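You operate a simulated robot arm through the tools that you are given. There is no shell and no other tool.

You are at the controls of a simulated robot arm. One attempt, no reset.

TASK
Back off nuts 3 and 4 with the ratchet until they are loose.
Fine: its knob to OFF for that and back to ON; lay it on its mat; nuts 1 and 2 stay tight. Set down upright: ratchet.

The check looks at the end state, three seconds after you hand in, the way a careful person would. Anything else that was tipped, shoved, dropped, spilled or broken makes it a failure.

THE ROBOT
A 7-joint arm with a two-finger parallel gripper, fixed in place. Base frame: the origin is on the floor under the middle of its stand, x ahead of it, y to its left, z up; the work surface is at about z = 0.85. Lengths are in m, angles in degrees, forces in N, time in s.
It reaches about 0.964 m from its shoulder. Its first joint turns from -166.0 to 166.0 degrees. Payload 1.57 kg.
The tool frame sits at the grasp point between the pads (the TCP): z along the fingers, y along the line on which they close. The tips reach 0.03 m beyond it. The gripper opens to 0.11 m. The fingers are 0.024 m wide and 0.012 m thick; the gripper's body (0.048 by 0.112 m) begins 0.078 m behind the TCP.
Orientation is that of the tool frame in the base frame, as a unit quaternion [x, y, z, w]. With the fingers straight down and closing along the base's y, the tool's x points along the base's -x, its y along +y and its z along -z.

THE INTERFACE
- The arm moves only by the tool step_arm. Its argument "targets" is a list of rows, each a list of 7 numbers: the turn, a rotation vector about the base's x, y, z in degrees, then the shift along the base's x, y, z in m, then the opening in per cent of the stroke, from 0 (shut) to 100 (fully open). In form: [[rx, ry, rz, dx, dy, dz, gripper], ...]. A call has 1 to 20 rows; each row is the pose to reach, as a shift and turn from the pose commanded when the call began. Rows are played at 5 a second. More than 0.05 m and 8.6 degrees between two rows, or a gripper value outside its range, and nothing of the call is played. A pose out of reach is approached as far as the arm can. The call stops where the force on the tool passes 40 N (or 10 N more than at its start, if that is more) or the arm is blocked; 0.2 s more then pass. The fingers move at their own pace (about 0.108 m/s each) and stop on an object; they squeeze with about 41 N. The grip force told is the motor's: it shows also when the fingers shut on nothing. Time passes only in rows, and 0.2 s behind the last, so rows that repeat a pose let the fingers close. The reply holds the time, the measured pose of the TCP, the force on the tool along the base axes, the opening and the grip force, in the units named above and with some noise, with the torque about the TCP (base axes, N m) and any sound that the robot's microphone picked up.
- Cameras (640 x 400 px; columns grow to the right, rows downward): "scene" is fixed at [0.3997, -0.6498, 1.6729]; the picture's right is [0.91, -0.42, 0.00], its down [-0.38, -0.83, -0.42] and it looks along [0.17, 0.38, -0.91] (base axes); focal length 273 px, centre (320, 200). "wrist" rides on the gripper at [0.07, 0.016, -0.141] in the tool frame; the picture's right is [-0.23, 0.97, 0.00], its down [-0.86, -0.20, -0.48] and it looks along [-0.47, -0.11, 0.88] (tool axes); focal length 222 px, centre (320, 200). There is no depth. A picture from a camera that has moved, and an enlarged one, comes with that camera's place and axes in the base frame and with its lens.
- get_image(camera): a new picture of that camera. No time passes.
- move_column(by): slides the trunk up (or, below 0, down) by that many m; the arm rides with it, the base frame stays. It gives what a move gives, with no picture.
- close_up(camera, box): a new picture of the part [left, top, right, bottom] of that camera's present view, enlarged. No time passes.
- job_done(): hands the job in; it is judged then, once.

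Places have to be worked out from the pictures, the camera data and where the tool is seen. Open the gripper and draw the arm clear of the work before you hand the job in, unless the task says otherwise.

The tools are called as name(argument=value, ...) on one line, values as JSON. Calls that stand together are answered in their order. step_arm: Moves the arm, as the interface text tells. Its arguments: {"type":"object","properties":{"targets":{"type":"array","items":{"type":"array","items":{"type":"number"}}}},"required":["targets"]} The other tools are called the same way: move_column (by) moves the trunk up or down; get_image (camera) takes a picture; close_up (camera, box) takes an enlarged picture of a part of a camera's view; job_done () hands the job in.

At the start:

```text
time_s: 0.0
position: [0.5218, -0.2493, 1.2072]
tool_rot: [0.0, 1.0, 0.0, -0.001]
force: [1.2, 0.5, -0.2]
wrist_torque: [0.01, 0.04, -0.06]
width: 0.11
gripper_force: 0.0
trunk travel left (down, up): [-0.4, 0.21]
```

scene: 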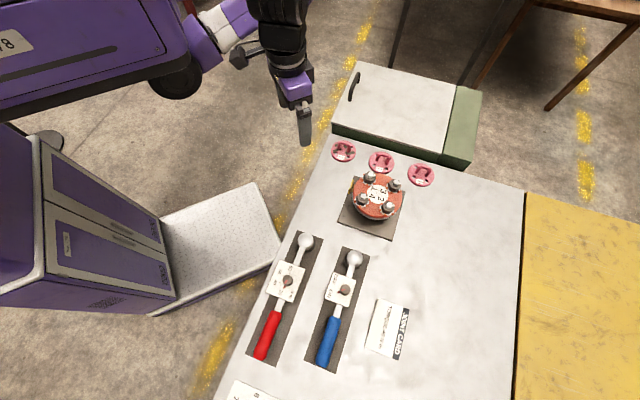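
wrist: 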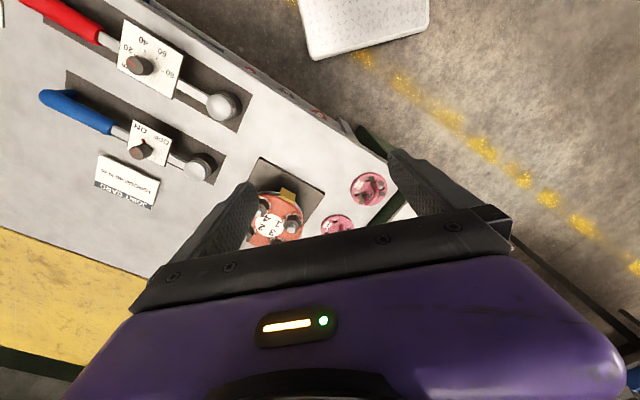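

I start by looking closely at the work: the flange with nuts, the two wrenches, and the card.

close_up(camera="scene", box=[320, 130, 450, 250])

close_up(camera="scene", box=[240, 225, 380, 375])

close_up(camera="scene", box=[350, 280, 430, 370])

close_up(camera="wrist", box=[30, 60, 250, 220])

close_up(camera="scene", box=[210, 360, 300, 400])

```text
3.33 times, centred on (385, 190) of scene
camera zoom: at [0.3997, -0.6498, 1.6729], right [0.91, -0.42, 0.0], down [-0.38, -0.83, -0.42], along [0.17, 0.38, -0.91], focal length 909 px, centre (103, 233)
```

zoom: 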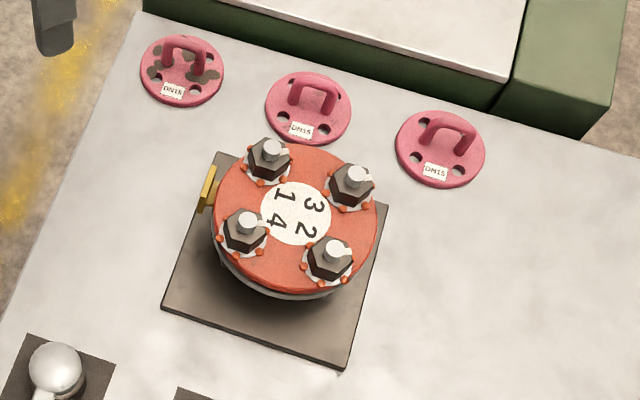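

```text
2.67 times, centred on (310, 300) of scene
camera zoom: at [0.3997, -0.6498, 1.6729], right [0.91, -0.42, 0.0], down [-0.38, -0.83, -0.42], along [0.17, 0.38, -0.91], focal length 728 px, centre (347, -67)
```

zoom: 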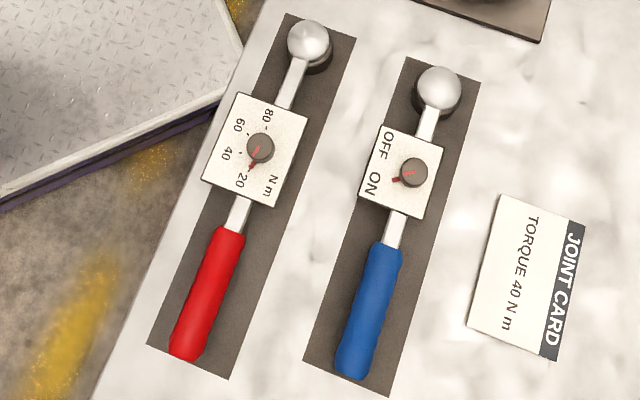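

```text
4.44 times, centred on (390, 325) of scene
camera zoom: at [0.3997, -0.6498, 1.6729], right [0.91, -0.42, 0.0], down [-0.38, -0.83, -0.42], along [0.17, 0.38, -0.91], focal length 1213 px, centre (9, -356)
```

zoom: 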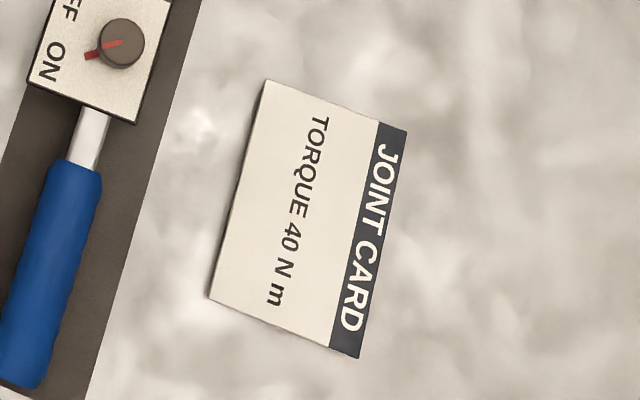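

```text
2.50 times, centred on (140, 140) of wrist
camera zoom: at [0.4518, -0.2333, 1.3496], right [0.23, 0.97, 0.0], down [0.86, -0.2, 0.48], along [0.47, -0.11, -0.88], focal length 555 px, centre (770, 350)
```

zoom: 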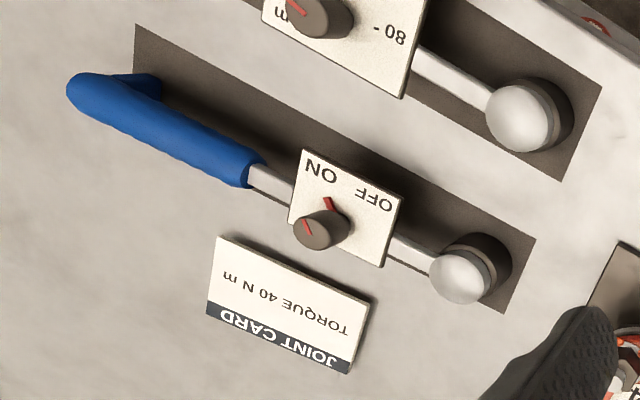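

```text
7.11 times, centred on (255, 380) of scene
camera zoom: at [0.3997, -0.6498, 1.6729], right [0.91, -0.42, 0.0], down [-0.38, -0.83, -0.42], along [0.17, 0.38, -0.91], focal length 1940 px, centre (782, -1080)
```

zoom: 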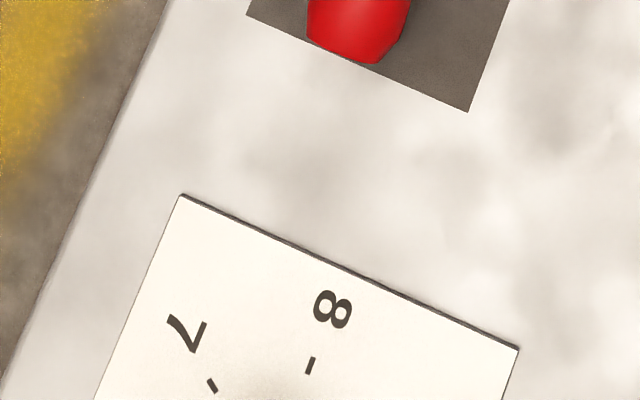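

The blue tool is the ratchet (ON/OFF knob), and the red one is the torque wrench. On the flange, nut 1 is at +y, 2 at -y, 3 at +x and 4 at -x. I'll move the hand high over the ratchet, turned in line with its handle, for a closer look.

step_arm(targets=[[0, 0, 4, -0.008, -0.035, -0.008, 100], [0, 0, 8, -0.016, -0.07, -0.016, 100], [0, 0, 12, -0.024, -0.105, -0.025, 100], [0, 0, 16, -0.032, -0.14, -0.035, 100], [0, 0, 20, -0.04, -0.175, -0.05, 100], [0, 0, 24, -0.048, -0.21, -0.065, 100], [0, 0, 28, -0.056, -0.245, -0.08, 100], [0, 0, 32, -0.064, -0.28, -0.095, 100], [0, 0, 36, -0.072, -0.315, -0.11, 100], [0, 0, 40, -0.08, -0.35, -0.125, 100], [0, 0, 44, -0.086, -0.385, -0.14, 100], [0, 0, 46, -0.09, -0.42, -0.157, 100], [0, 0, 46, -0.09, -0.42, -0.157, 100]])

```text
time_s: 2.8
position: [0.4326, -0.6702, 1.0514]
tool_rot: [-0.39, 0.921, 0.0, 0.0]
force: [-0.3, 0.2, 0.3]
wrist_torque: [0.01, -0.03, -0.01]
width: 0.1099
gripper_force: 0.2
trunk travel left (down, up): [-0.4, 0.21]
```

The move went through as commanded, so I take pictures of the ratchet from here.

get_image(camera="wrist")

get_image(camera="scene")

```text
taken
camera wrist: at [0.3712, -0.7097, 1.193], right [-0.54, 0.84, 0.0], down [0.74, 0.48, 0.48], along [0.4, 0.26, -0.88], focal length 222 px, centre (320, 200)
```

wrist: 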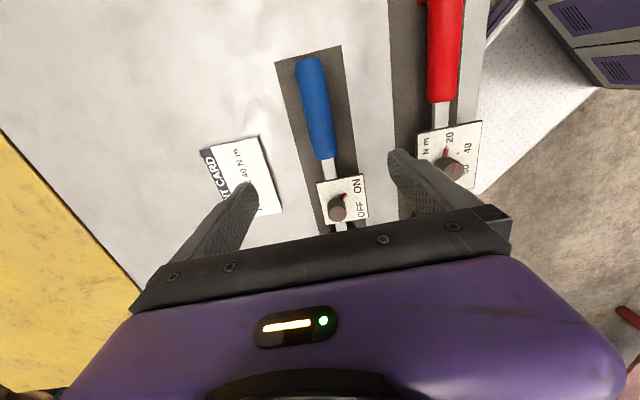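

```text
taken
```

scene: 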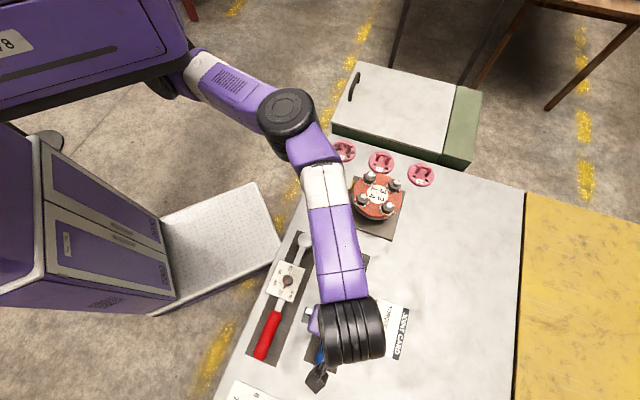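

The ratchet lies below the hand, running about 45° from (0.36,-0.73) to (0.56,-0.54), but the gripper hides its head. I raise the hand and move it forward so the whole tool shows.

step_arm(targets=[[0, 0, 0, 0.02, 0.017, 0.035, 100], [0, 0, 0, 0.04, 0.034, 0.07, 100], [0, 0, 0, 0.065, 0.055, 0.1, 100], [0, 0, 0, 0.065, 0.055, 0.1, 100]])

get_image(camera="wrist")

close_up(camera="wrist", box=[240, 40, 400, 240])

```text
time_s: 3.8
position: [0.4975, -0.6162, 1.1526]
tool_rot: [-0.39, 0.921, -0.001, 0.001]
force: [0.8, -0.1, 0.1]
wrist_torque: [0.01, 0.03, -0.02]
width: 0.1099
gripper_force: 0.1
trunk travel left (down, up): [-0.4, 0.21]
```

```text
taken
camera wrist: at [0.4371, -0.6544, 1.2947], right [-0.54, 0.84, 0.0], down [0.74, 0.48, 0.48], along [0.4, 0.26, -0.88], focal length 222 px, centre (320, 200)
```

wrist: 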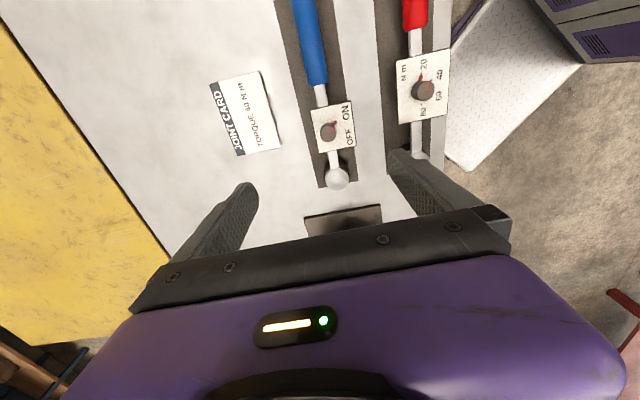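

```text
2.00 times, centred on (320, 140) of wrist
camera zoom: at [0.4371, -0.6544, 1.2947], right [-0.54, 0.84, 0.0], down [0.74, 0.48, 0.48], along [0.4, 0.26, -0.88], focal length 444 px, centre (320, 320)
```

zoom: 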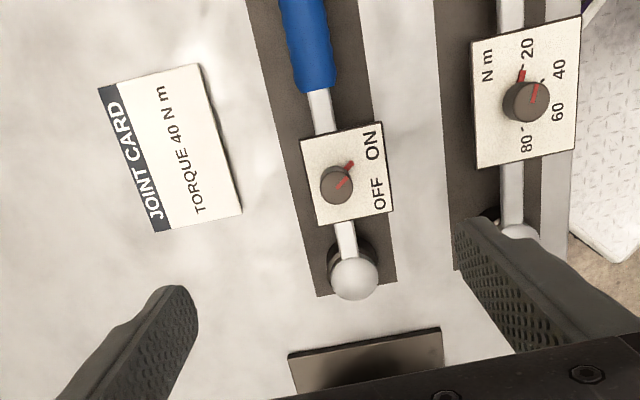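

The whole ratchet head and plate are visible; the pointer is on ON. I zoom in to measure the knob, plate and head.

close_up(camera="wrist", box=[295, 90, 375, 150])

close_up(camera="wrist", box=[270, 0, 370, 70])

close_up(camera="wrist", box=[300, 140, 380, 200])

```text
6.67 times, centred on (335, 120) of wrist
camera zoom: at [0.4371, -0.6544, 1.2947], right [-0.54, 0.84, 0.0], down [0.74, 0.48, 0.48], along [0.4, 0.26, -0.88], focal length 1481 px, centre (220, 733)
```

zoom: 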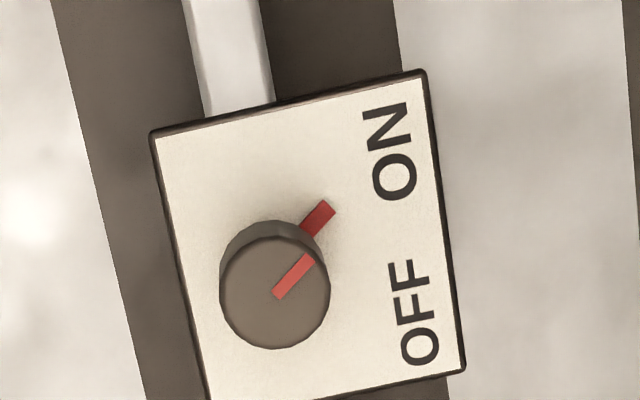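

```text
5.71 times, centred on (320, 35) of wrist
camera zoom: at [0.4371, -0.6544, 1.2947], right [-0.54, 0.84, 0.0], down [0.74, 0.48, 0.48], along [0.4, 0.26, -0.88], focal length 1269 px, centre (320, 1143)
```

zoom: 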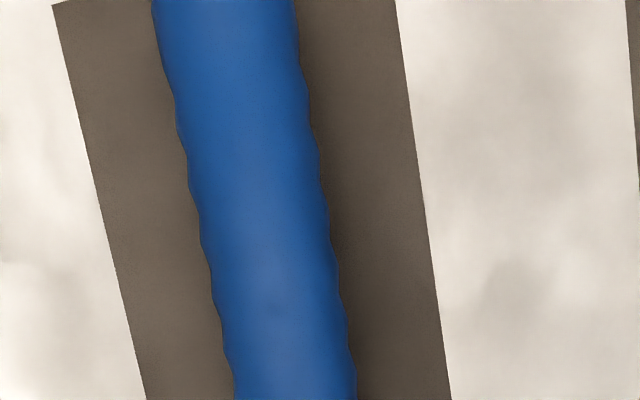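

```text
6.67 times, centred on (340, 170) of wrist
camera zoom: at [0.4371, -0.6544, 1.2947], right [-0.54, 0.84, 0.0], down [0.74, 0.48, 0.48], along [0.4, 0.26, -0.88], focal length 1481 px, centre (187, 400)
```

zoom: 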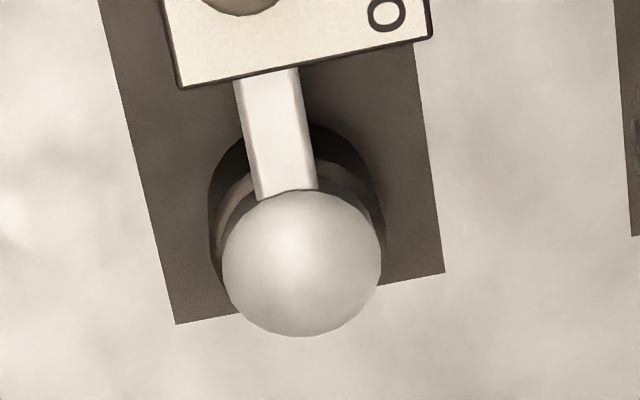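

The ratchet axis is close to 45°: head at about (0.561,-0.535,0.895), knob at (0.497,-0.599) with its top near z 0.915, and a handle about 34 mm thick. Next I move over the flange to look at the nuts.

step_arm(targets=[[0, 0, 0, 0.03, 0.03, 0.0, 100], [0, 0, 0, 0.06, 0.06, 0.0, 100], [0, 0, 0, 0.09, 0.09, 0.0, 100], [0, 0, 0, 0.12, 0.12, -0.005, 100], [0, 0, 0, 0.15, 0.15, -0.01, 100], [0, 0, 0, 0.18, 0.18, -0.02, 100], [0, 0, 0, 0.21, 0.22, -0.03, 100], [0, 0, 0, 0.21, 0.22, -0.03, 100]])

get_image(camera="wrist")

close_up(camera="wrist", box=[240, 60, 400, 200])

close_up(camera="scene", box=[240, 225, 380, 375])

```text
refused: row 7 steps farther than a row can; nothing moved
```

```text
taken
camera wrist: at [0.4371, -0.6544, 1.2947], right [-0.54, 0.84, 0.0], down [0.74, 0.48, 0.48], along [0.4, 0.26, -0.88], focal length 222 px, centre (320, 200)
```

wrist: 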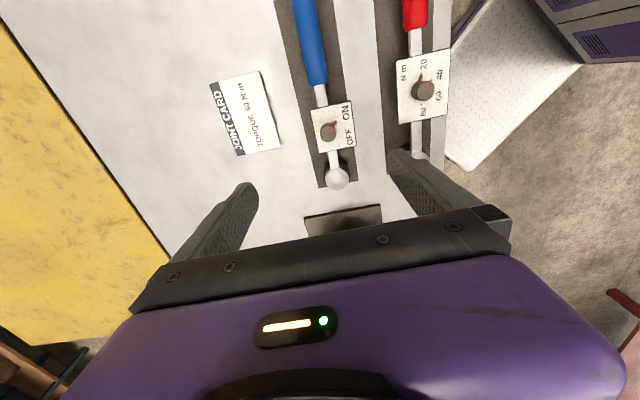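

```text
2.86 times, centred on (320, 130) of wrist
camera zoom: at [0.4371, -0.6544, 1.2947], right [-0.54, 0.84, 0.0], down [0.74, 0.48, 0.48], along [0.4, 0.26, -0.88], focal length 635 px, centre (320, 400)
```

zoom: 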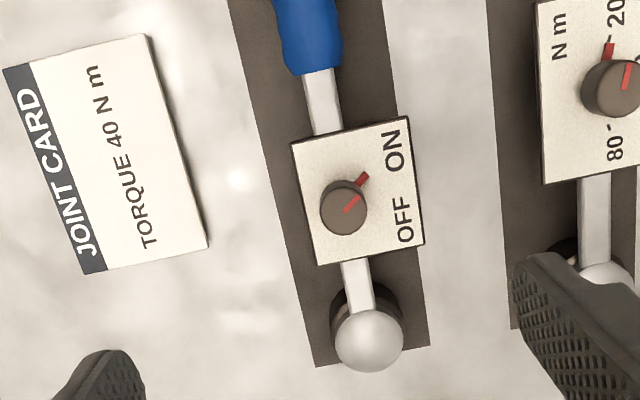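

```text
2.67 times, centred on (310, 300) of scene
camera zoom: at [0.3997, -0.6498, 1.6729], right [0.91, -0.42, 0.0], down [-0.38, -0.83, -0.42], along [0.17, 0.38, -0.91], focal length 728 px, centre (347, -67)
```

zoom: 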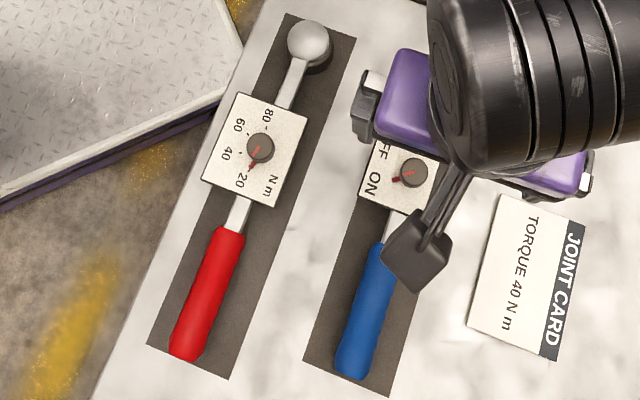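

One row exceeded the 0.05 m step, so nothing moved. I send the same move again with smaller steps.

step_arm(targets=[[0, 0, 0, 0.026, 0.027, 0.0, 100], [0, 0, 0, 0.052, 0.055, 0.0, 100], [0, 0, 0, 0.078, 0.082, -0.005, 100], [0, 0, 0, 0.105, 0.11, -0.01, 100], [0, 0, 0, 0.131, 0.137, -0.015, 100], [0, 0, 0, 0.157, 0.165, -0.02, 100], [0, 0, 0, 0.184, 0.192, -0.025, 100], [0, 0, 0, 0.21, 0.22, -0.03, 100], [0, 0, 0, 0.21, 0.22, -0.03, 100]])

get_image(camera="wrist")

close_up(camera="wrist", box=[240, 60, 400, 200])

close_up(camera="scene", box=[260, 225, 380, 375])

```text
time_s: 5.8
position: [0.7099, -0.3946, 1.1224]
tool_rot: [-0.391, 0.92, 0.0, 0.0]
force: [-0.2, -0.6, 0.2]
wrist_torque: [0.01, -0.01, 0.02]
width: 0.11
gripper_force: 0.0
trunk travel left (down, up): [-0.4, 0.21]
```

```text
taken
camera wrist: at [0.649, -0.4335, 1.2647], right [-0.54, 0.84, 0.0], down [0.74, 0.48, 0.48], along [0.4, 0.26, -0.88], focal length 222 px, centre (320, 200)
```

wrist: 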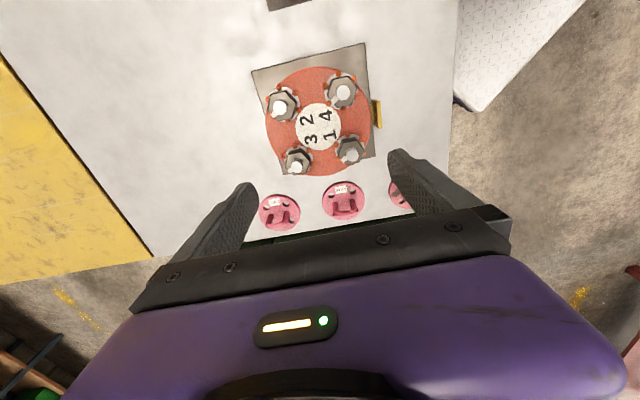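

```text
2.86 times, centred on (320, 130) of wrist
camera zoom: at [0.649, -0.4335, 1.2647], right [-0.54, 0.84, 0.0], down [0.74, 0.48, 0.48], along [0.4, 0.26, -0.88], focal length 635 px, centre (320, 400)
```

zoom: 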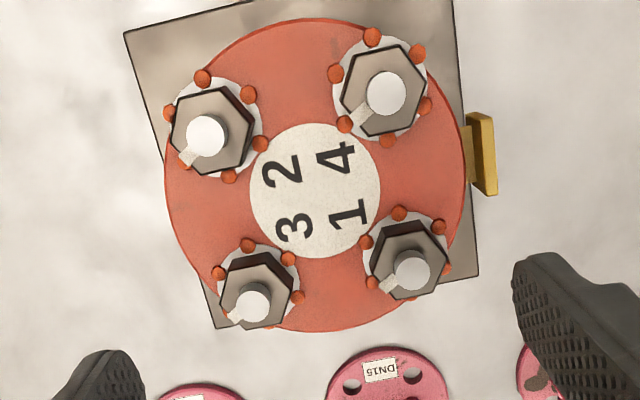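

```text
2.67 times, centred on (320, 300) of scene
camera zoom: at [0.3997, -0.6498, 1.6729], right [0.91, -0.42, 0.0], down [-0.38, -0.83, -0.42], along [0.17, 0.38, -0.91], focal length 728 px, centre (320, -67)
```

zoom: 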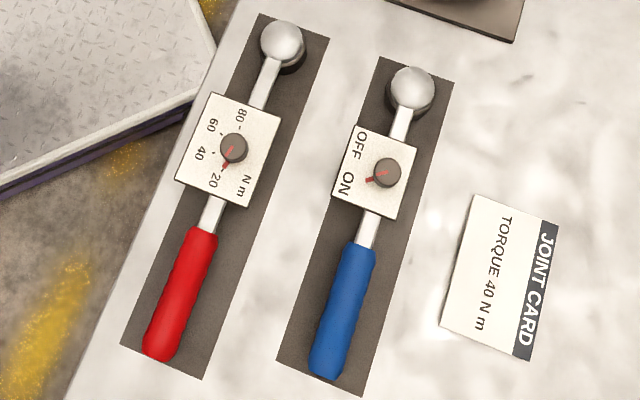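

The numbers read clearly: nut 4 is nearest the base at about (0.647,-0.403) and nut 3 farthest at (0.754,-0.404), with stud tops around z 0.98. I tilt the hand back for a lower side view to judge the height of the nuts, studs and flange.

step_arm(targets=[[4.63, -4.47, 0, -0.016, -0.013, 0.0, 100], [9.26, -8.94, 0, -0.032, -0.026, 0.0, 100], [13.9, -13.4, 0, -0.048, -0.04, -0.01, 100], [18.5, -17.9, 0, -0.064, -0.053, -0.02, 100], [23.1, -22.4, 0, -0.08, -0.066, -0.03, 100], [27.8, -26.8, 0, -0.095, -0.08, -0.036, 100], [32.4, -31.3, 0, -0.11, -0.093, -0.042, 100], [32.4, -31.3, 0, -0.11, -0.093, -0.042, 100]])

get_image(camera="wrist")

```text
time_s: 7.6
position: [0.5975, -0.4864, 1.078]
tool_rot: [-0.362, 0.85, 0.149, 0.353]
force: [1.0, 0.6, -0.1]
wrist_torque: [0.03, 0.0, 0.04]
width: 0.1101
gripper_force: 0.1
trunk travel left (down, up): [-0.4, 0.21]
```

```text
taken
camera wrist: at [0.4823, -0.5828, 1.1283], right [-0.59, 0.79, 0.16], down [0.33, 0.05, 0.94], along [0.74, 0.61, -0.29], focal length 222 px, centre (320, 200)
```

wrist: 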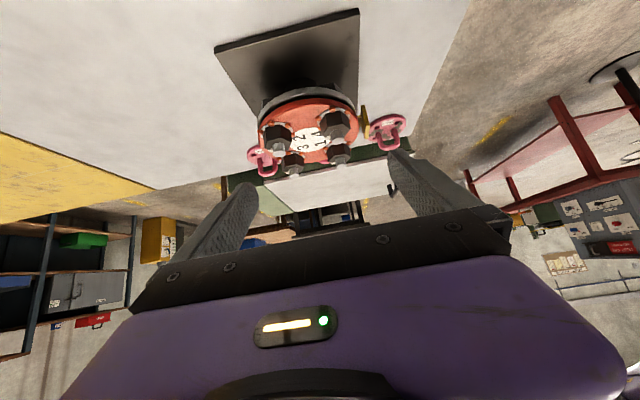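

close_up(camera="wrist", box=[210, 0, 410, 190])

close_up(camera="wrist", box=[240, 80, 380, 180])

```text
2.11 times, centred on (310, 95) of wrist
camera zoom: at [0.4823, -0.5828, 1.1283], right [-0.59, 0.79, 0.16], down [0.33, 0.05, 0.94], along [0.74, 0.61, -0.29], focal length 468 px, centre (341, 421)
```

zoom: 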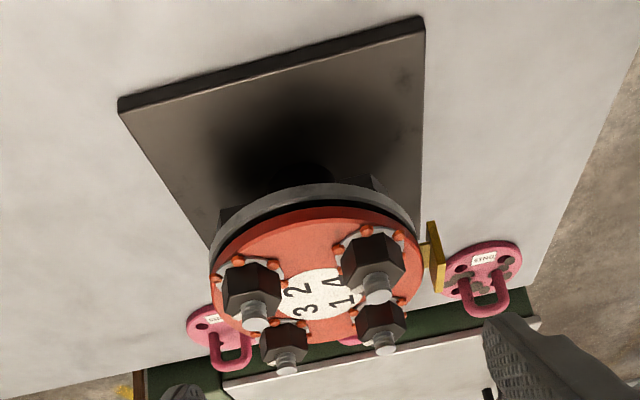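

```text
4.00 times, centred on (310, 130) of wrist
camera zoom: at [0.4823, -0.5828, 1.1283], right [-0.59, 0.79, 0.16], down [0.33, 0.05, 0.94], along [0.74, 0.61, -0.29], focal length 888 px, centre (360, 480)
```

zoom: 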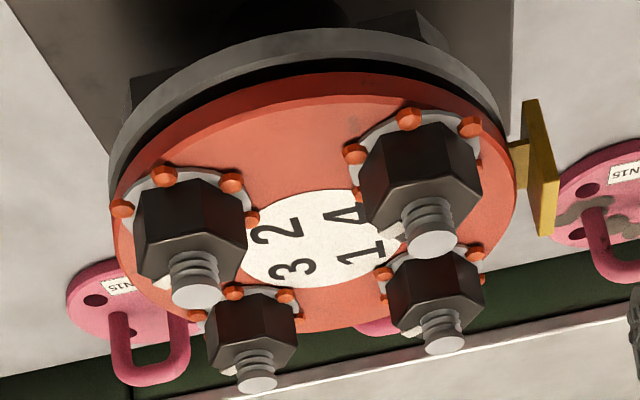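

The side view shows tall nuts (top near z 0.972) with studs to about 0.985 above a flange top near 0.945. Now I take a similar low side view of the ratchet to get its heights.

step_arm(targets=[[0, 0, -6, -0.028, -0.01, 0.0, 100], [0, 0, -12, -0.056, -0.02, 0.0, 100], [0, 0, -18, -0.084, -0.03, 0.0, 100], [0, 0, -24, -0.112, -0.04, 0.0, 100], [0, 0, -30, -0.14, -0.05, -0.005, 100], [0, 0, -36, -0.168, -0.06, -0.01, 100], [0, 0, -42, -0.196, -0.07, -0.02, 100], [0, 0, -46, -0.224, -0.08, -0.028, 100], [0, 0, -46, -0.224, -0.08, -0.028, 100]])

get_image(camera="wrist")

```text
time_s: 9.6
position: [0.3737, -0.5647, 1.0497]
tool_rot: [0.0, 0.924, -0.001, 0.383]
force: [-0.2, -0.1, -0.3]
wrist_torque: [-0.03, 0.01, 0.03]
width: 0.1099
gripper_force: 0.1
trunk travel left (down, up): [-0.4, 0.21]
```

```text
taken
camera wrist: at [0.2233, -0.5493, 1.1011], right [0.16, 0.97, 0.16], down [0.27, -0.2, 0.94], along [0.95, -0.11, -0.29], focal length 222 px, centre (320, 200)
```

wrist: 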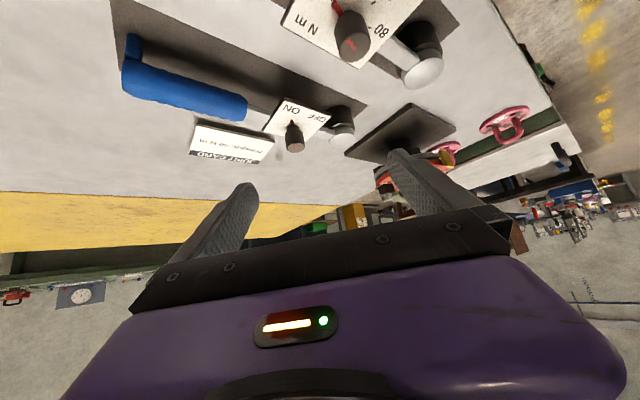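

close_up(camera="wrist", box=[230, 70, 390, 170])

close_up(camera="wrist", box=[100, 20, 380, 180])

close_up(camera="wrist", box=[270, 80, 370, 160])

```text
4.00 times, centred on (310, 120) of wrist
camera zoom: at [0.2233, -0.5493, 1.1011], right [0.16, 0.97, 0.16], down [0.27, -0.2, 0.94], along [0.95, -0.11, -0.29], focal length 888 px, centre (360, 520)
```

zoom: 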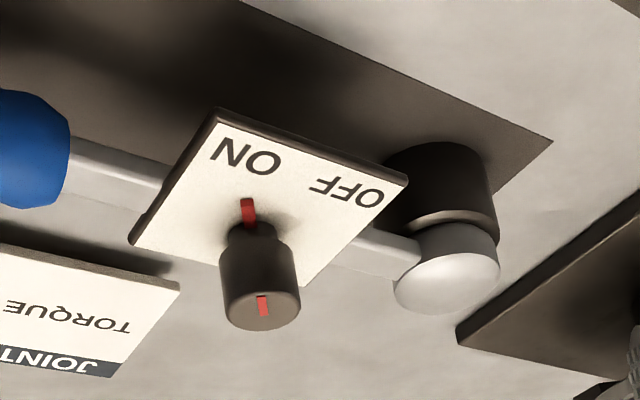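

```text
2.29 times, centred on (240, 100) of wrist
camera zoom: at [0.2233, -0.5493, 1.1011], right [0.16, 0.97, 0.16], down [0.27, -0.2, 0.94], along [0.95, -0.11, -0.29], focal length 508 px, centre (503, 429)
```

zoom: 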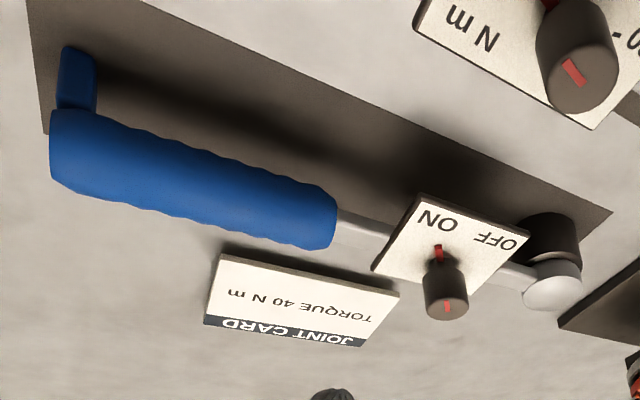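

```text
5.00 times, centred on (320, 120) of wrist
camera zoom: at [0.2233, -0.5493, 1.1011], right [0.16, 0.97, 0.16], down [0.27, -0.2, 0.94], along [0.95, -0.11, -0.29], focal length 1111 px, centre (320, 600)
```

zoom: 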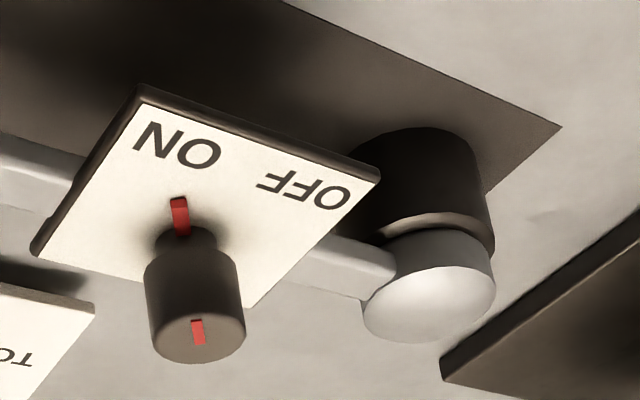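

The side view puts the knob top at about (0.494,-0.602,0.934) with the plate near 0.901. The socket and head are centred at (0.564,-0.533), and the bar and handle axis sits near z 0.894. I bring the hand back to vertical above the knob.

step_arm(targets=[[0, 7.5, 0, 0.02, -0.006, 0.005, 60], [0, 15, 0, 0.04, -0.012, 0.01, 60], [0, 22.5, 0, 0.06, -0.018, 0.01, 60], [0, 30, 0, 0.08, -0.024, 0.01, 60], [0, 37.5, 0, 0.1, -0.03, 0.005, 60], [0, 45, 0, 0.1214, -0.0342, 0.0, 60], [0, 45, 0, 0.1214, -0.0342, 0.0, 60]])

step_arm(targets=[[0, 0, -5.5, 0, 0, -0.02, 60], [0, 0, -11, 0, 0, -0.04, 60], [0, 0, -11, 0, 0, -0.04, 60]])

get_image(camera="wrist")

get_image(camera="scene")

```text
time_s: 11.2
position: [0.4939, -0.5982, 1.0499]
tool_rot: [0.0, 1.0, -0.001, -0.002]
force: [-0.6, 0.2, 0.4]
wrist_torque: [0.02, -0.07, -0.03]
width: 0.0663
gripper_force: 0.1
trunk travel left (down, up): [-0.4, 0.21]
```

```text
time_s: 12.0
position: [0.4932, -0.6014, 1.0099]
tool_rot: [0.096, 0.995, -0.001, 0.0]
force: [-0.4, -0.1, -0.5]
wrist_torque: [0.02, -0.01, -0.02]
width: 0.0655
gripper_force: 0.0
trunk travel left (down, up): [-0.4, 0.21]
```

```text
taken
camera wrist: at [0.4271, -0.5723, 1.1529], right [0.41, 0.91, 0.0], down [0.8, -0.36, 0.48], along [0.44, -0.2, -0.88], focal length 222 px, centre (320, 200)
```

wrist: 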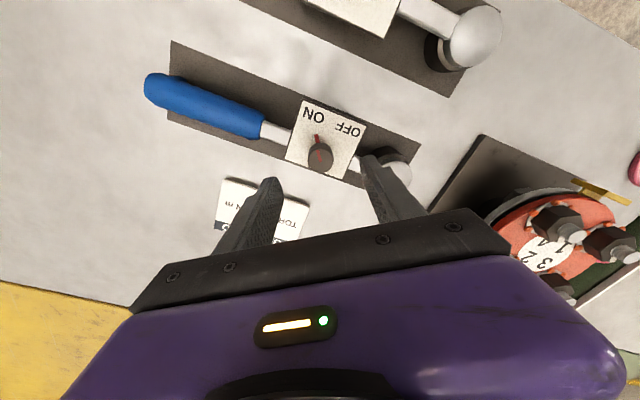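

```text
taken
```

scene: 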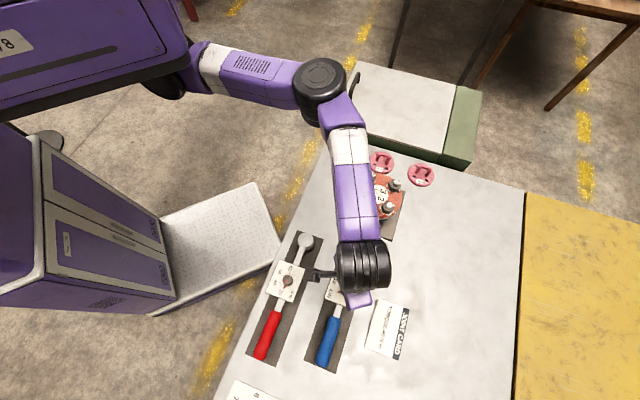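

The knob lies below the fingers. I enlarge the view to refine its place before descending.

close_up(camera="wrist", box=[270, 100, 410, 200])

```text
4.00 times, centred on (340, 150) of wrist
camera zoom: at [0.4271, -0.5723, 1.1529], right [0.41, 0.91, 0.0], down [0.8, -0.36, 0.48], along [0.44, -0.2, -0.88], focal length 888 px, centre (240, 400)
```

zoom: 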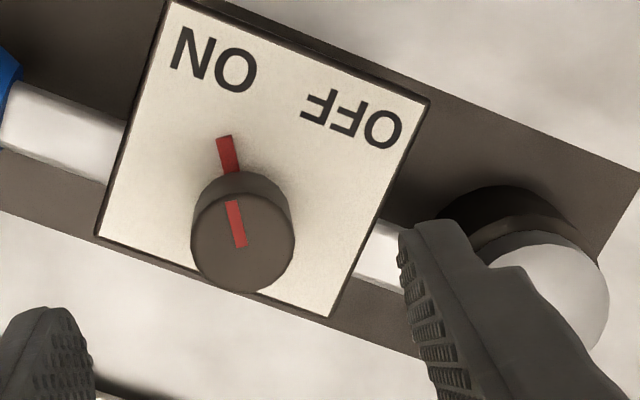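

The knob centre computes to (0.495,-0.602), within 1 mm of the TCP, and the closing line is square to the pointer. I descend to z 0.94 with the fingers open around the knob.

step_arm(targets=[[0, 0, 0, 0.001, -0.0005, -0.025, 60], [0, 0, 0, 0.001, -0.0005, -0.05, 60], [0, 0, 0, 0.001, -0.0005, -0.06, 60], [0, 0, 0, 0.001, -0.0005, -0.07, 60], [0, 0, 0, 0.001, -0.0005, -0.07, 60]])

get_image(camera="wrist")

close_up(camera="wrist", box=[240, 120, 400, 220])

```text
time_s: 13.2
position: [0.4941, -0.6012, 0.9385]
tool_rot: [0.095, 0.995, 0.0, 0.0]
force: [0.1, 1.3, -0.2]
wrist_torque: [-0.02, -0.02, -0.03]
width: 0.0659
gripper_force: 0.1
trunk travel left (down, up): [-0.4, 0.21]
```

```text
taken
camera wrist: at [0.428, -0.5727, 1.0818], right [0.41, 0.91, 0.0], down [0.8, -0.36, 0.48], along [0.44, -0.2, -0.88], focal length 222 px, centre (320, 200)
```

wrist: 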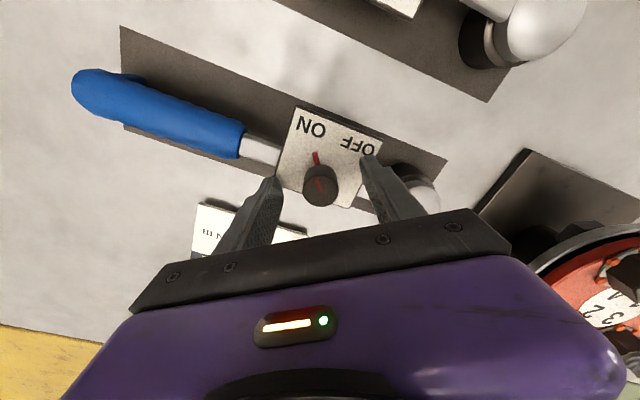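

```text
4.00 times, centred on (320, 170) of wrist
camera zoom: at [0.428, -0.5727, 1.0818], right [0.41, 0.91, 0.0], down [0.8, -0.36, 0.48], along [0.44, -0.2, -0.88], focal length 888 px, centre (320, 320)
```

zoom: 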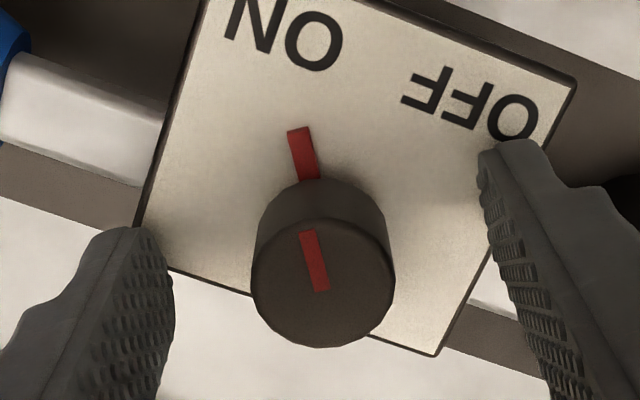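

The knob sits centred between the fingers (about 0.4945,-0.602). I close on it now.

step_arm(targets=[[0, 0, 0, 0, 0, 0, 35], [0, 0, 0, 0, 0, 0, 20], [0, 0, 0, 0, 0, 0, 10], [0, 0, 0, 0, 0, 0, 10]])

close_up(camera="wrist", box=[240, 120, 400, 220])

```text
time_s: 14.2
position: [0.4936, -0.6003, 0.9392]
tool_rot: [0.096, 0.995, 0.001, 0.0]
force: [0.9, 3.4, 0.3]
wrist_torque: [0.0, 0.07, -0.03]
width: 0.026
gripper_force: 37.6
trunk travel left (down, up): [-0.4, 0.21]
```

```text
4.00 times, centred on (320, 170) of wrist
camera zoom: at [0.4281, -0.5726, 1.0819], right [0.41, 0.91, 0.0], down [0.8, -0.36, 0.48], along [0.44, -0.2, -0.88], focal length 888 px, centre (320, 320)
```

zoom: 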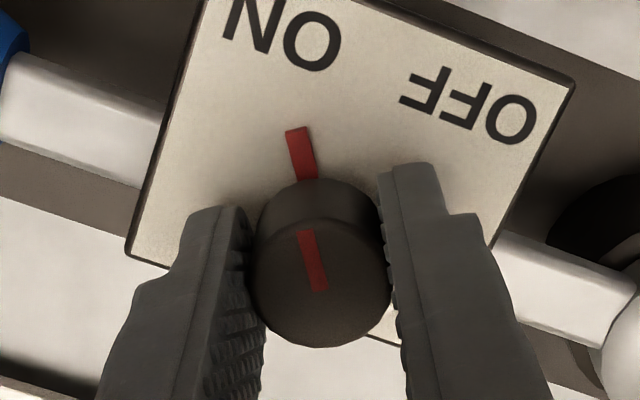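

The knob is gripped (26 mm, 38 N). I turn it clockwise toward OFF, half of the way first, and check that the ratchet body stays put.

step_arm(targets=[[0, 0, -5, 0, 0, 0, 10], [0, 0, -10, 0, 0, 0, 10], [0, 0, -15, 0, 0, 0, 10], [0, 0, -20, 0, 0, 0, 10], [0, 0, -25, 0, 0, 0, 10], [0, 0, -30, 0, 0, 0, 10]])

close_up(camera="wrist", box=[200, 80, 440, 220])

close_up(camera="scene", box=[260, 225, 380, 375])

```text
time_s: 15.6
position: [0.4965, -0.601, 0.9413]
tool_rot: [0.351, 0.936, 0.0, 0.0]
force: [0.5, 0.8, -0.1]
wrist_torque: [0.12, -0.11, -0.01]
width: 0.0263
gripper_force: 37.4
trunk travel left (down, up): [-0.4, 0.21]
```

```text
2.67 times, centred on (320, 150) of wrist
camera zoom: at [0.4532, -0.5435, 1.0833], right [0.81, 0.59, 0.0], down [0.51, -0.71, 0.48], along [0.28, -0.39, -0.88], focal length 592 px, centre (320, 333)
```

zoom: 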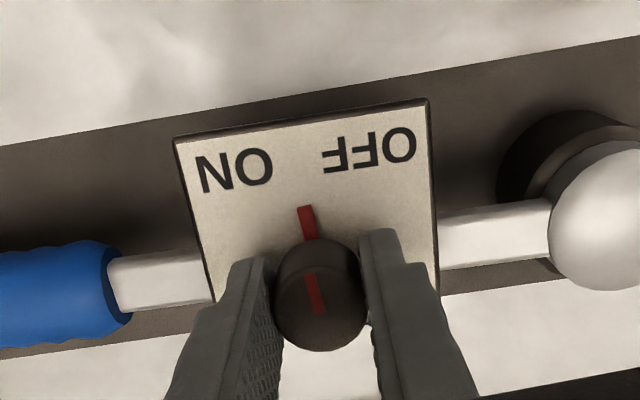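

```text
2.67 times, centred on (320, 300) of scene
camera zoom: at [0.3997, -0.6498, 1.6729], right [0.91, -0.42, 0.0], down [-0.38, -0.83, -0.42], along [0.17, 0.38, -0.91], focal length 728 px, centre (320, -67)
```

zoom: 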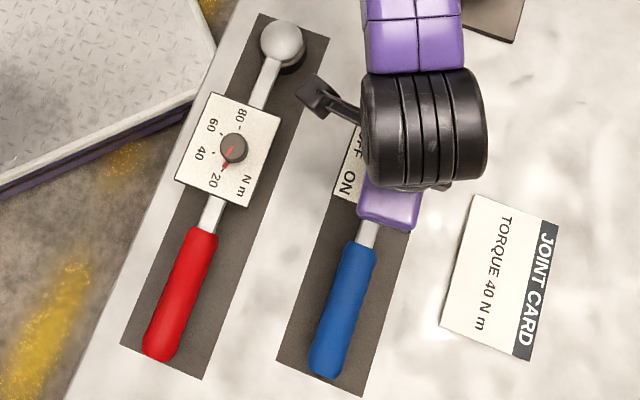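

The knob follows the hand and the ratchet body has not moved; the pointer is midway. I turn the rest of the way to OFF.

step_arm(targets=[[0, 0, -5, 0, 0, 0, 10], [0, 0, -10, 0, 0, 0, 10], [0, 0, -15, 0, 0, 0, 10], [0, 0, -20, 0, 0, 0, 10], [0, 0, -25, 0, 0, 0, 10], [0, 0, -30, 0, 0, 0, 10], [0, 0, -35, 0, 0, 0, 10], [0, 0, -35, 0, 0, 0, 10]])

close_up(camera="wrist", box=[200, 80, 440, 220])

```text
time_s: 17.4
position: [0.4955, -0.6021, 0.9395]
tool_rot: [0.615, 0.788, -0.001, 0.0]
force: [-1.2, -0.8, 0.8]
wrist_torque: [-0.35, 0.4, -0.03]
width: 0.0258
gripper_force: 37.6
trunk travel left (down, up): [-0.4, 0.21]
```

```text
2.67 times, centred on (320, 150) of wrist
camera zoom: at [0.4941, -0.5306, 1.082], right [1.0, 0.01, 0.0], down [0.01, -0.88, 0.48], along [0.01, -0.48, -0.88], focal length 592 px, centre (320, 333)
```

zoom: 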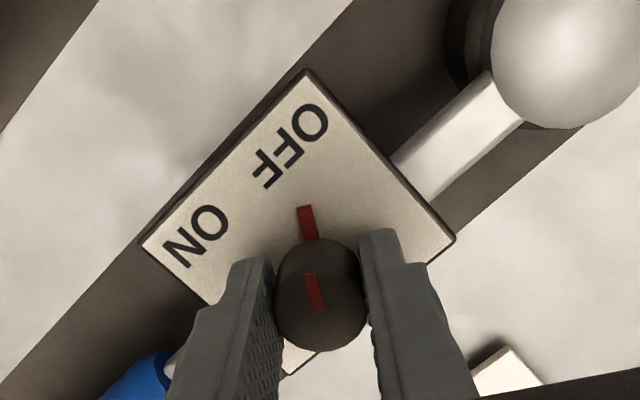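

The pointer now points at OFF. I open, lift straight up and check the result.

step_arm(targets=[[0, 0, 0, 0, 0, 0, 40], [0, 0, 0, 0, 0, 0, 60], [0, 0, 0, 0, 0, 0, 60], [0, 0, 0, 0, 0, 0.03, 60], [0, 0, 0, 0, 0, 0.07, 60], [0, 0, 0, 0, 0, 0.11, 60], [0, 0, 0, 0, 0, 0.11, 60]])

get_image(camera="wrist")

close_up(camera="wrist", box=[200, 60, 440, 220])

```text
time_s: 19.0
position: [0.4986, -0.6023, 1.0502]
tool_rot: [0.616, 0.788, 0.0, 0.0]
force: [-0.8, -0.2, 0.3]
wrist_torque: [-0.04, 0.02, 0.01]
width: 0.0658
gripper_force: 0.0
trunk travel left (down, up): [-0.4, 0.21]
```

```text
taken
camera wrist: at [0.4966, -0.5309, 1.1924], right [1.0, 0.02, 0.0], down [0.01, -0.88, 0.48], along [0.01, -0.48, -0.88], focal length 222 px, centre (320, 200)
```

wrist: 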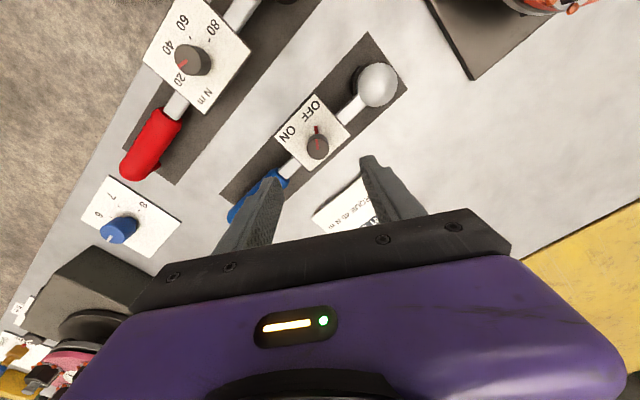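

```text
2.50 times, centred on (320, 140) of wrist
camera zoom: at [0.4966, -0.5309, 1.1924], right [1.0, 0.02, 0.0], down [0.01, -0.88, 0.48], along [0.01, -0.48, -0.88], focal length 555 px, centre (320, 350)
```

zoom: 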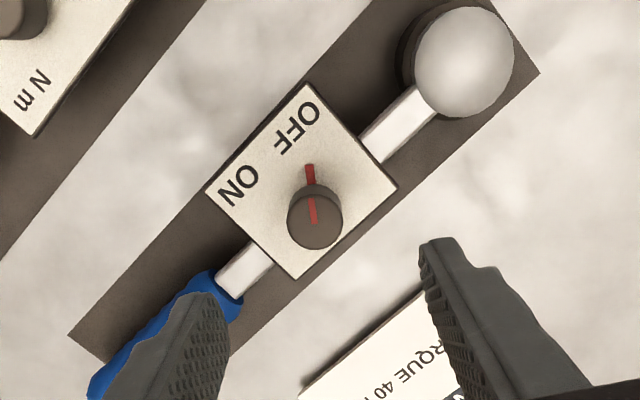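

The knob now stands at OFF and the ratchet lies still on its mat. Next I turn the hand in line with the tool (yaw 45°) above the bare bar between the plate and the blue handle, at about (0.457,-0.6405), and check.

step_arm(targets=[[0, 0, 7.6, 0, 0, 0, 60], [0, 0, 15.2, 0, 0, 0, 60], [0, 0, 22.8, 0, 0, 0, 60], [0, 0, 30.4, -0.005, -0.005, 0, 60], [0, 0, 38, -0.01, -0.01, 0, 60], [0, 0, 45.6, -0.015, -0.015, 0, 60], [0, 0, 53.2, -0.02, -0.02, 0, 60], [0, 0, 60.8, -0.025, -0.025, 0, 60], [0, 0, 68.4, -0.03, -0.03, 0, 60], [0, 0, 76, -0.035, -0.035, 0, 60], [0, 0, 83.6, -0.0382, -0.0385, 0, 60], [0, 0, 91.2, -0.0382, -0.0385, -0.01, 60], [0, 0, 98.8, -0.0382, -0.0385, -0.02, 60], [0, 0, 106.4, -0.0382, -0.0385, -0.03, 60], [0, 0, 114, -0.0382, -0.0385, -0.04, 60], [0, 0, 121, -0.0382, -0.0385, -0.05, 60], [0, 0, 121, -0.0382, -0.0385, -0.05, 60]])

get_image(camera="wrist")

close_up(camera="wrist", box=[240, 80, 400, 220])

```text
time_s: 22.6
position: [0.4588, -0.638, 1.0009]
tool_rot: [-0.382, 0.924, 0.001, 0.0]
force: [0.2, -0.5, -0.2]
wrist_torque: [0.02, 0.05, 0.02]
width: 0.0661
gripper_force: 0.0
trunk travel left (down, up): [-0.4, 0.21]
```

```text
taken
camera wrist: at [0.3972, -0.6775, 1.1423], right [-0.53, 0.85, 0.0], down [0.74, 0.47, 0.48], along [0.41, 0.25, -0.88], focal length 222 px, centre (320, 200)
```

wrist: 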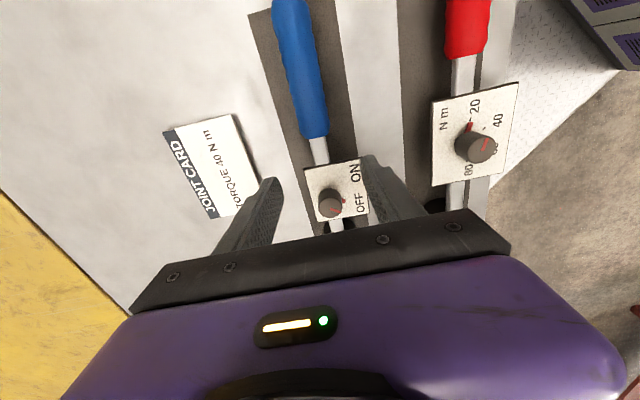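

```text
2.86 times, centred on (320, 150) of wrist
camera zoom: at [0.3972, -0.6775, 1.1423], right [-0.53, 0.85, 0.0], down [0.74, 0.47, 0.48], along [0.41, 0.25, -0.88], focal length 635 px, centre (320, 343)
```

zoom: 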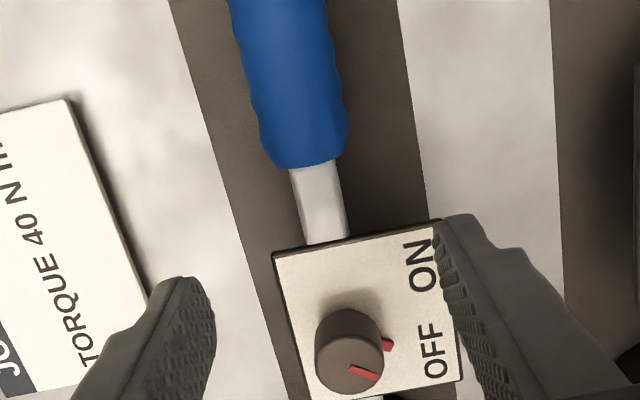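

The bar's centre computes to (0.4576,-0.640), right under the TCP. I descend around the bar to z 0.894.

step_arm(targets=[[0, 0, 0, 0, 0, -0.03, 60], [0, 0, 0, 0, 0, -0.06, 60], [0, 0, 0, 0, 0, -0.08, 60], [0, 0, 0, 0, 0, -0.095, 60], [0, 0, 0, 0, 0, -0.106, 60], [0, 0, 0, 0, 0, -0.106, 60]])

close_up(camera="wrist", box=[220, 60, 420, 240])

```text
time_s: 24.0
position: [0.4583, -0.6395, 0.8956]
tool_rot: [-0.383, 0.924, -0.001, 0.001]
force: [-0.3, 0.1, -0.6]
wrist_torque: [-0.02, -0.01, -0.01]
width: 0.0662
gripper_force: 0.0
trunk travel left (down, up): [-0.4, 0.21]
```

```text
2.22 times, centred on (320, 150) of wrist
camera zoom: at [0.396, -0.6783, 1.0375], right [-0.53, 0.85, 0.0], down [0.74, 0.46, 0.48], along [0.41, 0.25, -0.88], focal length 494 px, centre (320, 311)
```

zoom: 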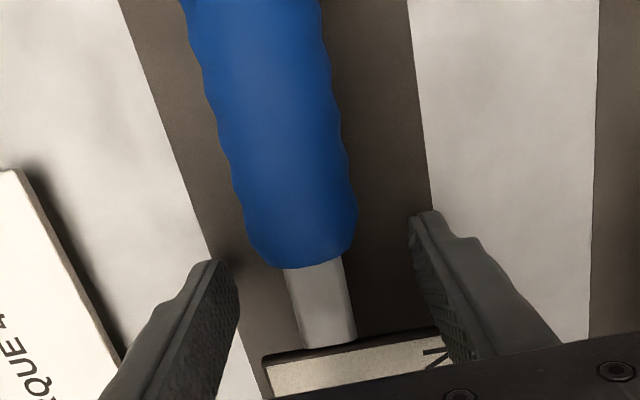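

The bar sits between the fingers with clearance front and back. I close on it.

step_arm(targets=[[0, 0, 0, 0, 0, 0, 35], [0, 0, 0, 0, 0, 0, 15], [0, 0, 0, 0, 0, 0, 0], [0, 0, 0, 0, 0, 0, 0], [0, 0, 0, 0, 0, 0, 0]])

close_up(camera="wrist", box=[220, 60, 420, 240])

```text
time_s: 25.2
position: [0.4578, -0.6399, 0.8954]
tool_rot: [-0.382, 0.924, 0.001, 0.001]
force: [-0.5, 0.3, 0.5]
wrist_torque: [0.15, -0.23, -0.31]
width: 0.0179
gripper_force: 32.4
trunk travel left (down, up): [-0.4, 0.21]
```

```text
2.22 times, centred on (320, 150) of wrist
camera zoom: at [0.3958, -0.6783, 1.0376], right [-0.53, 0.85, 0.0], down [0.74, 0.46, 0.48], along [0.41, 0.25, -0.88], focal length 494 px, centre (320, 311)
```

zoom: 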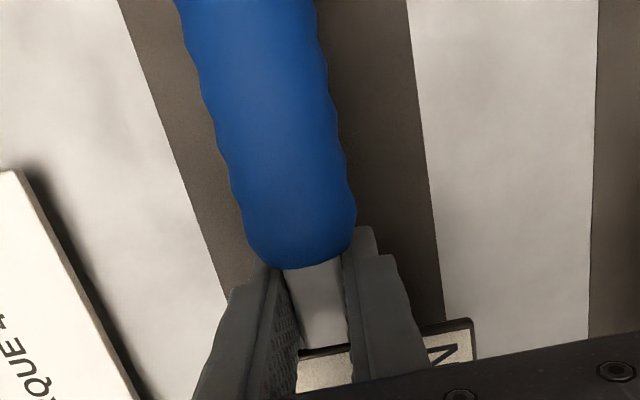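

The bar is held (17.9 mm, 32 N). I lift slowly by 4 cm to feel the weight and balance.

step_arm(targets=[[0, 0, 0, 0, 0, 0.005, 0], [0, 0, 0, 0, 0, 0.01, 0], [0, 0, 0, 0, 0, 0.02, 0], [0, 0, 0, 0, 0, 0.03, 0], [0, 0, 0, 0, 0, 0.04, 0], [0, 0, 0, 0, 0, 0.04, 0]])

get_image(camera="wrist")

close_up(camera="scene", box=[260, 210, 400, 375])

```text
time_s: 26.6
position: [0.4569, -0.6411, 0.9345]
tool_rot: [-0.383, 0.924, 0.0, 0.001]
force: [0.1, 0.4, -7.8]
wrist_torque: [-0.09, 0.05, 0.03]
width: 0.0181
gripper_force: 32.5
trunk travel left (down, up): [-0.4, 0.21]
```

```text
taken
camera wrist: at [0.3956, -0.6798, 1.077], right [-0.53, 0.85, 0.0], down [0.74, 0.46, 0.48], along [0.41, 0.25, -0.88], focal length 222 px, centre (320, 200)
```

wrist: 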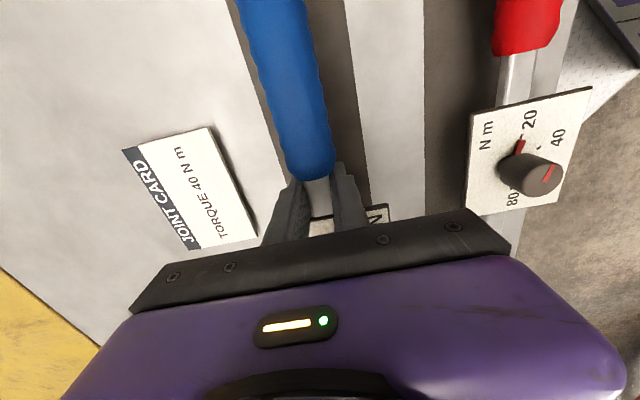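

```text
2.42 times, centred on (330, 292) of scene
camera zoom: at [0.3997, -0.6498, 1.6729], right [0.91, -0.42, 0.0], down [-0.38, -0.83, -0.42], along [0.17, 0.38, -0.91], focal length 661 px, centre (296, -24)
```

zoom: 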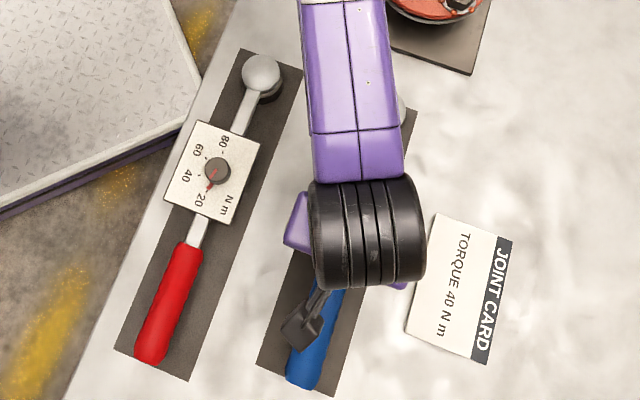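

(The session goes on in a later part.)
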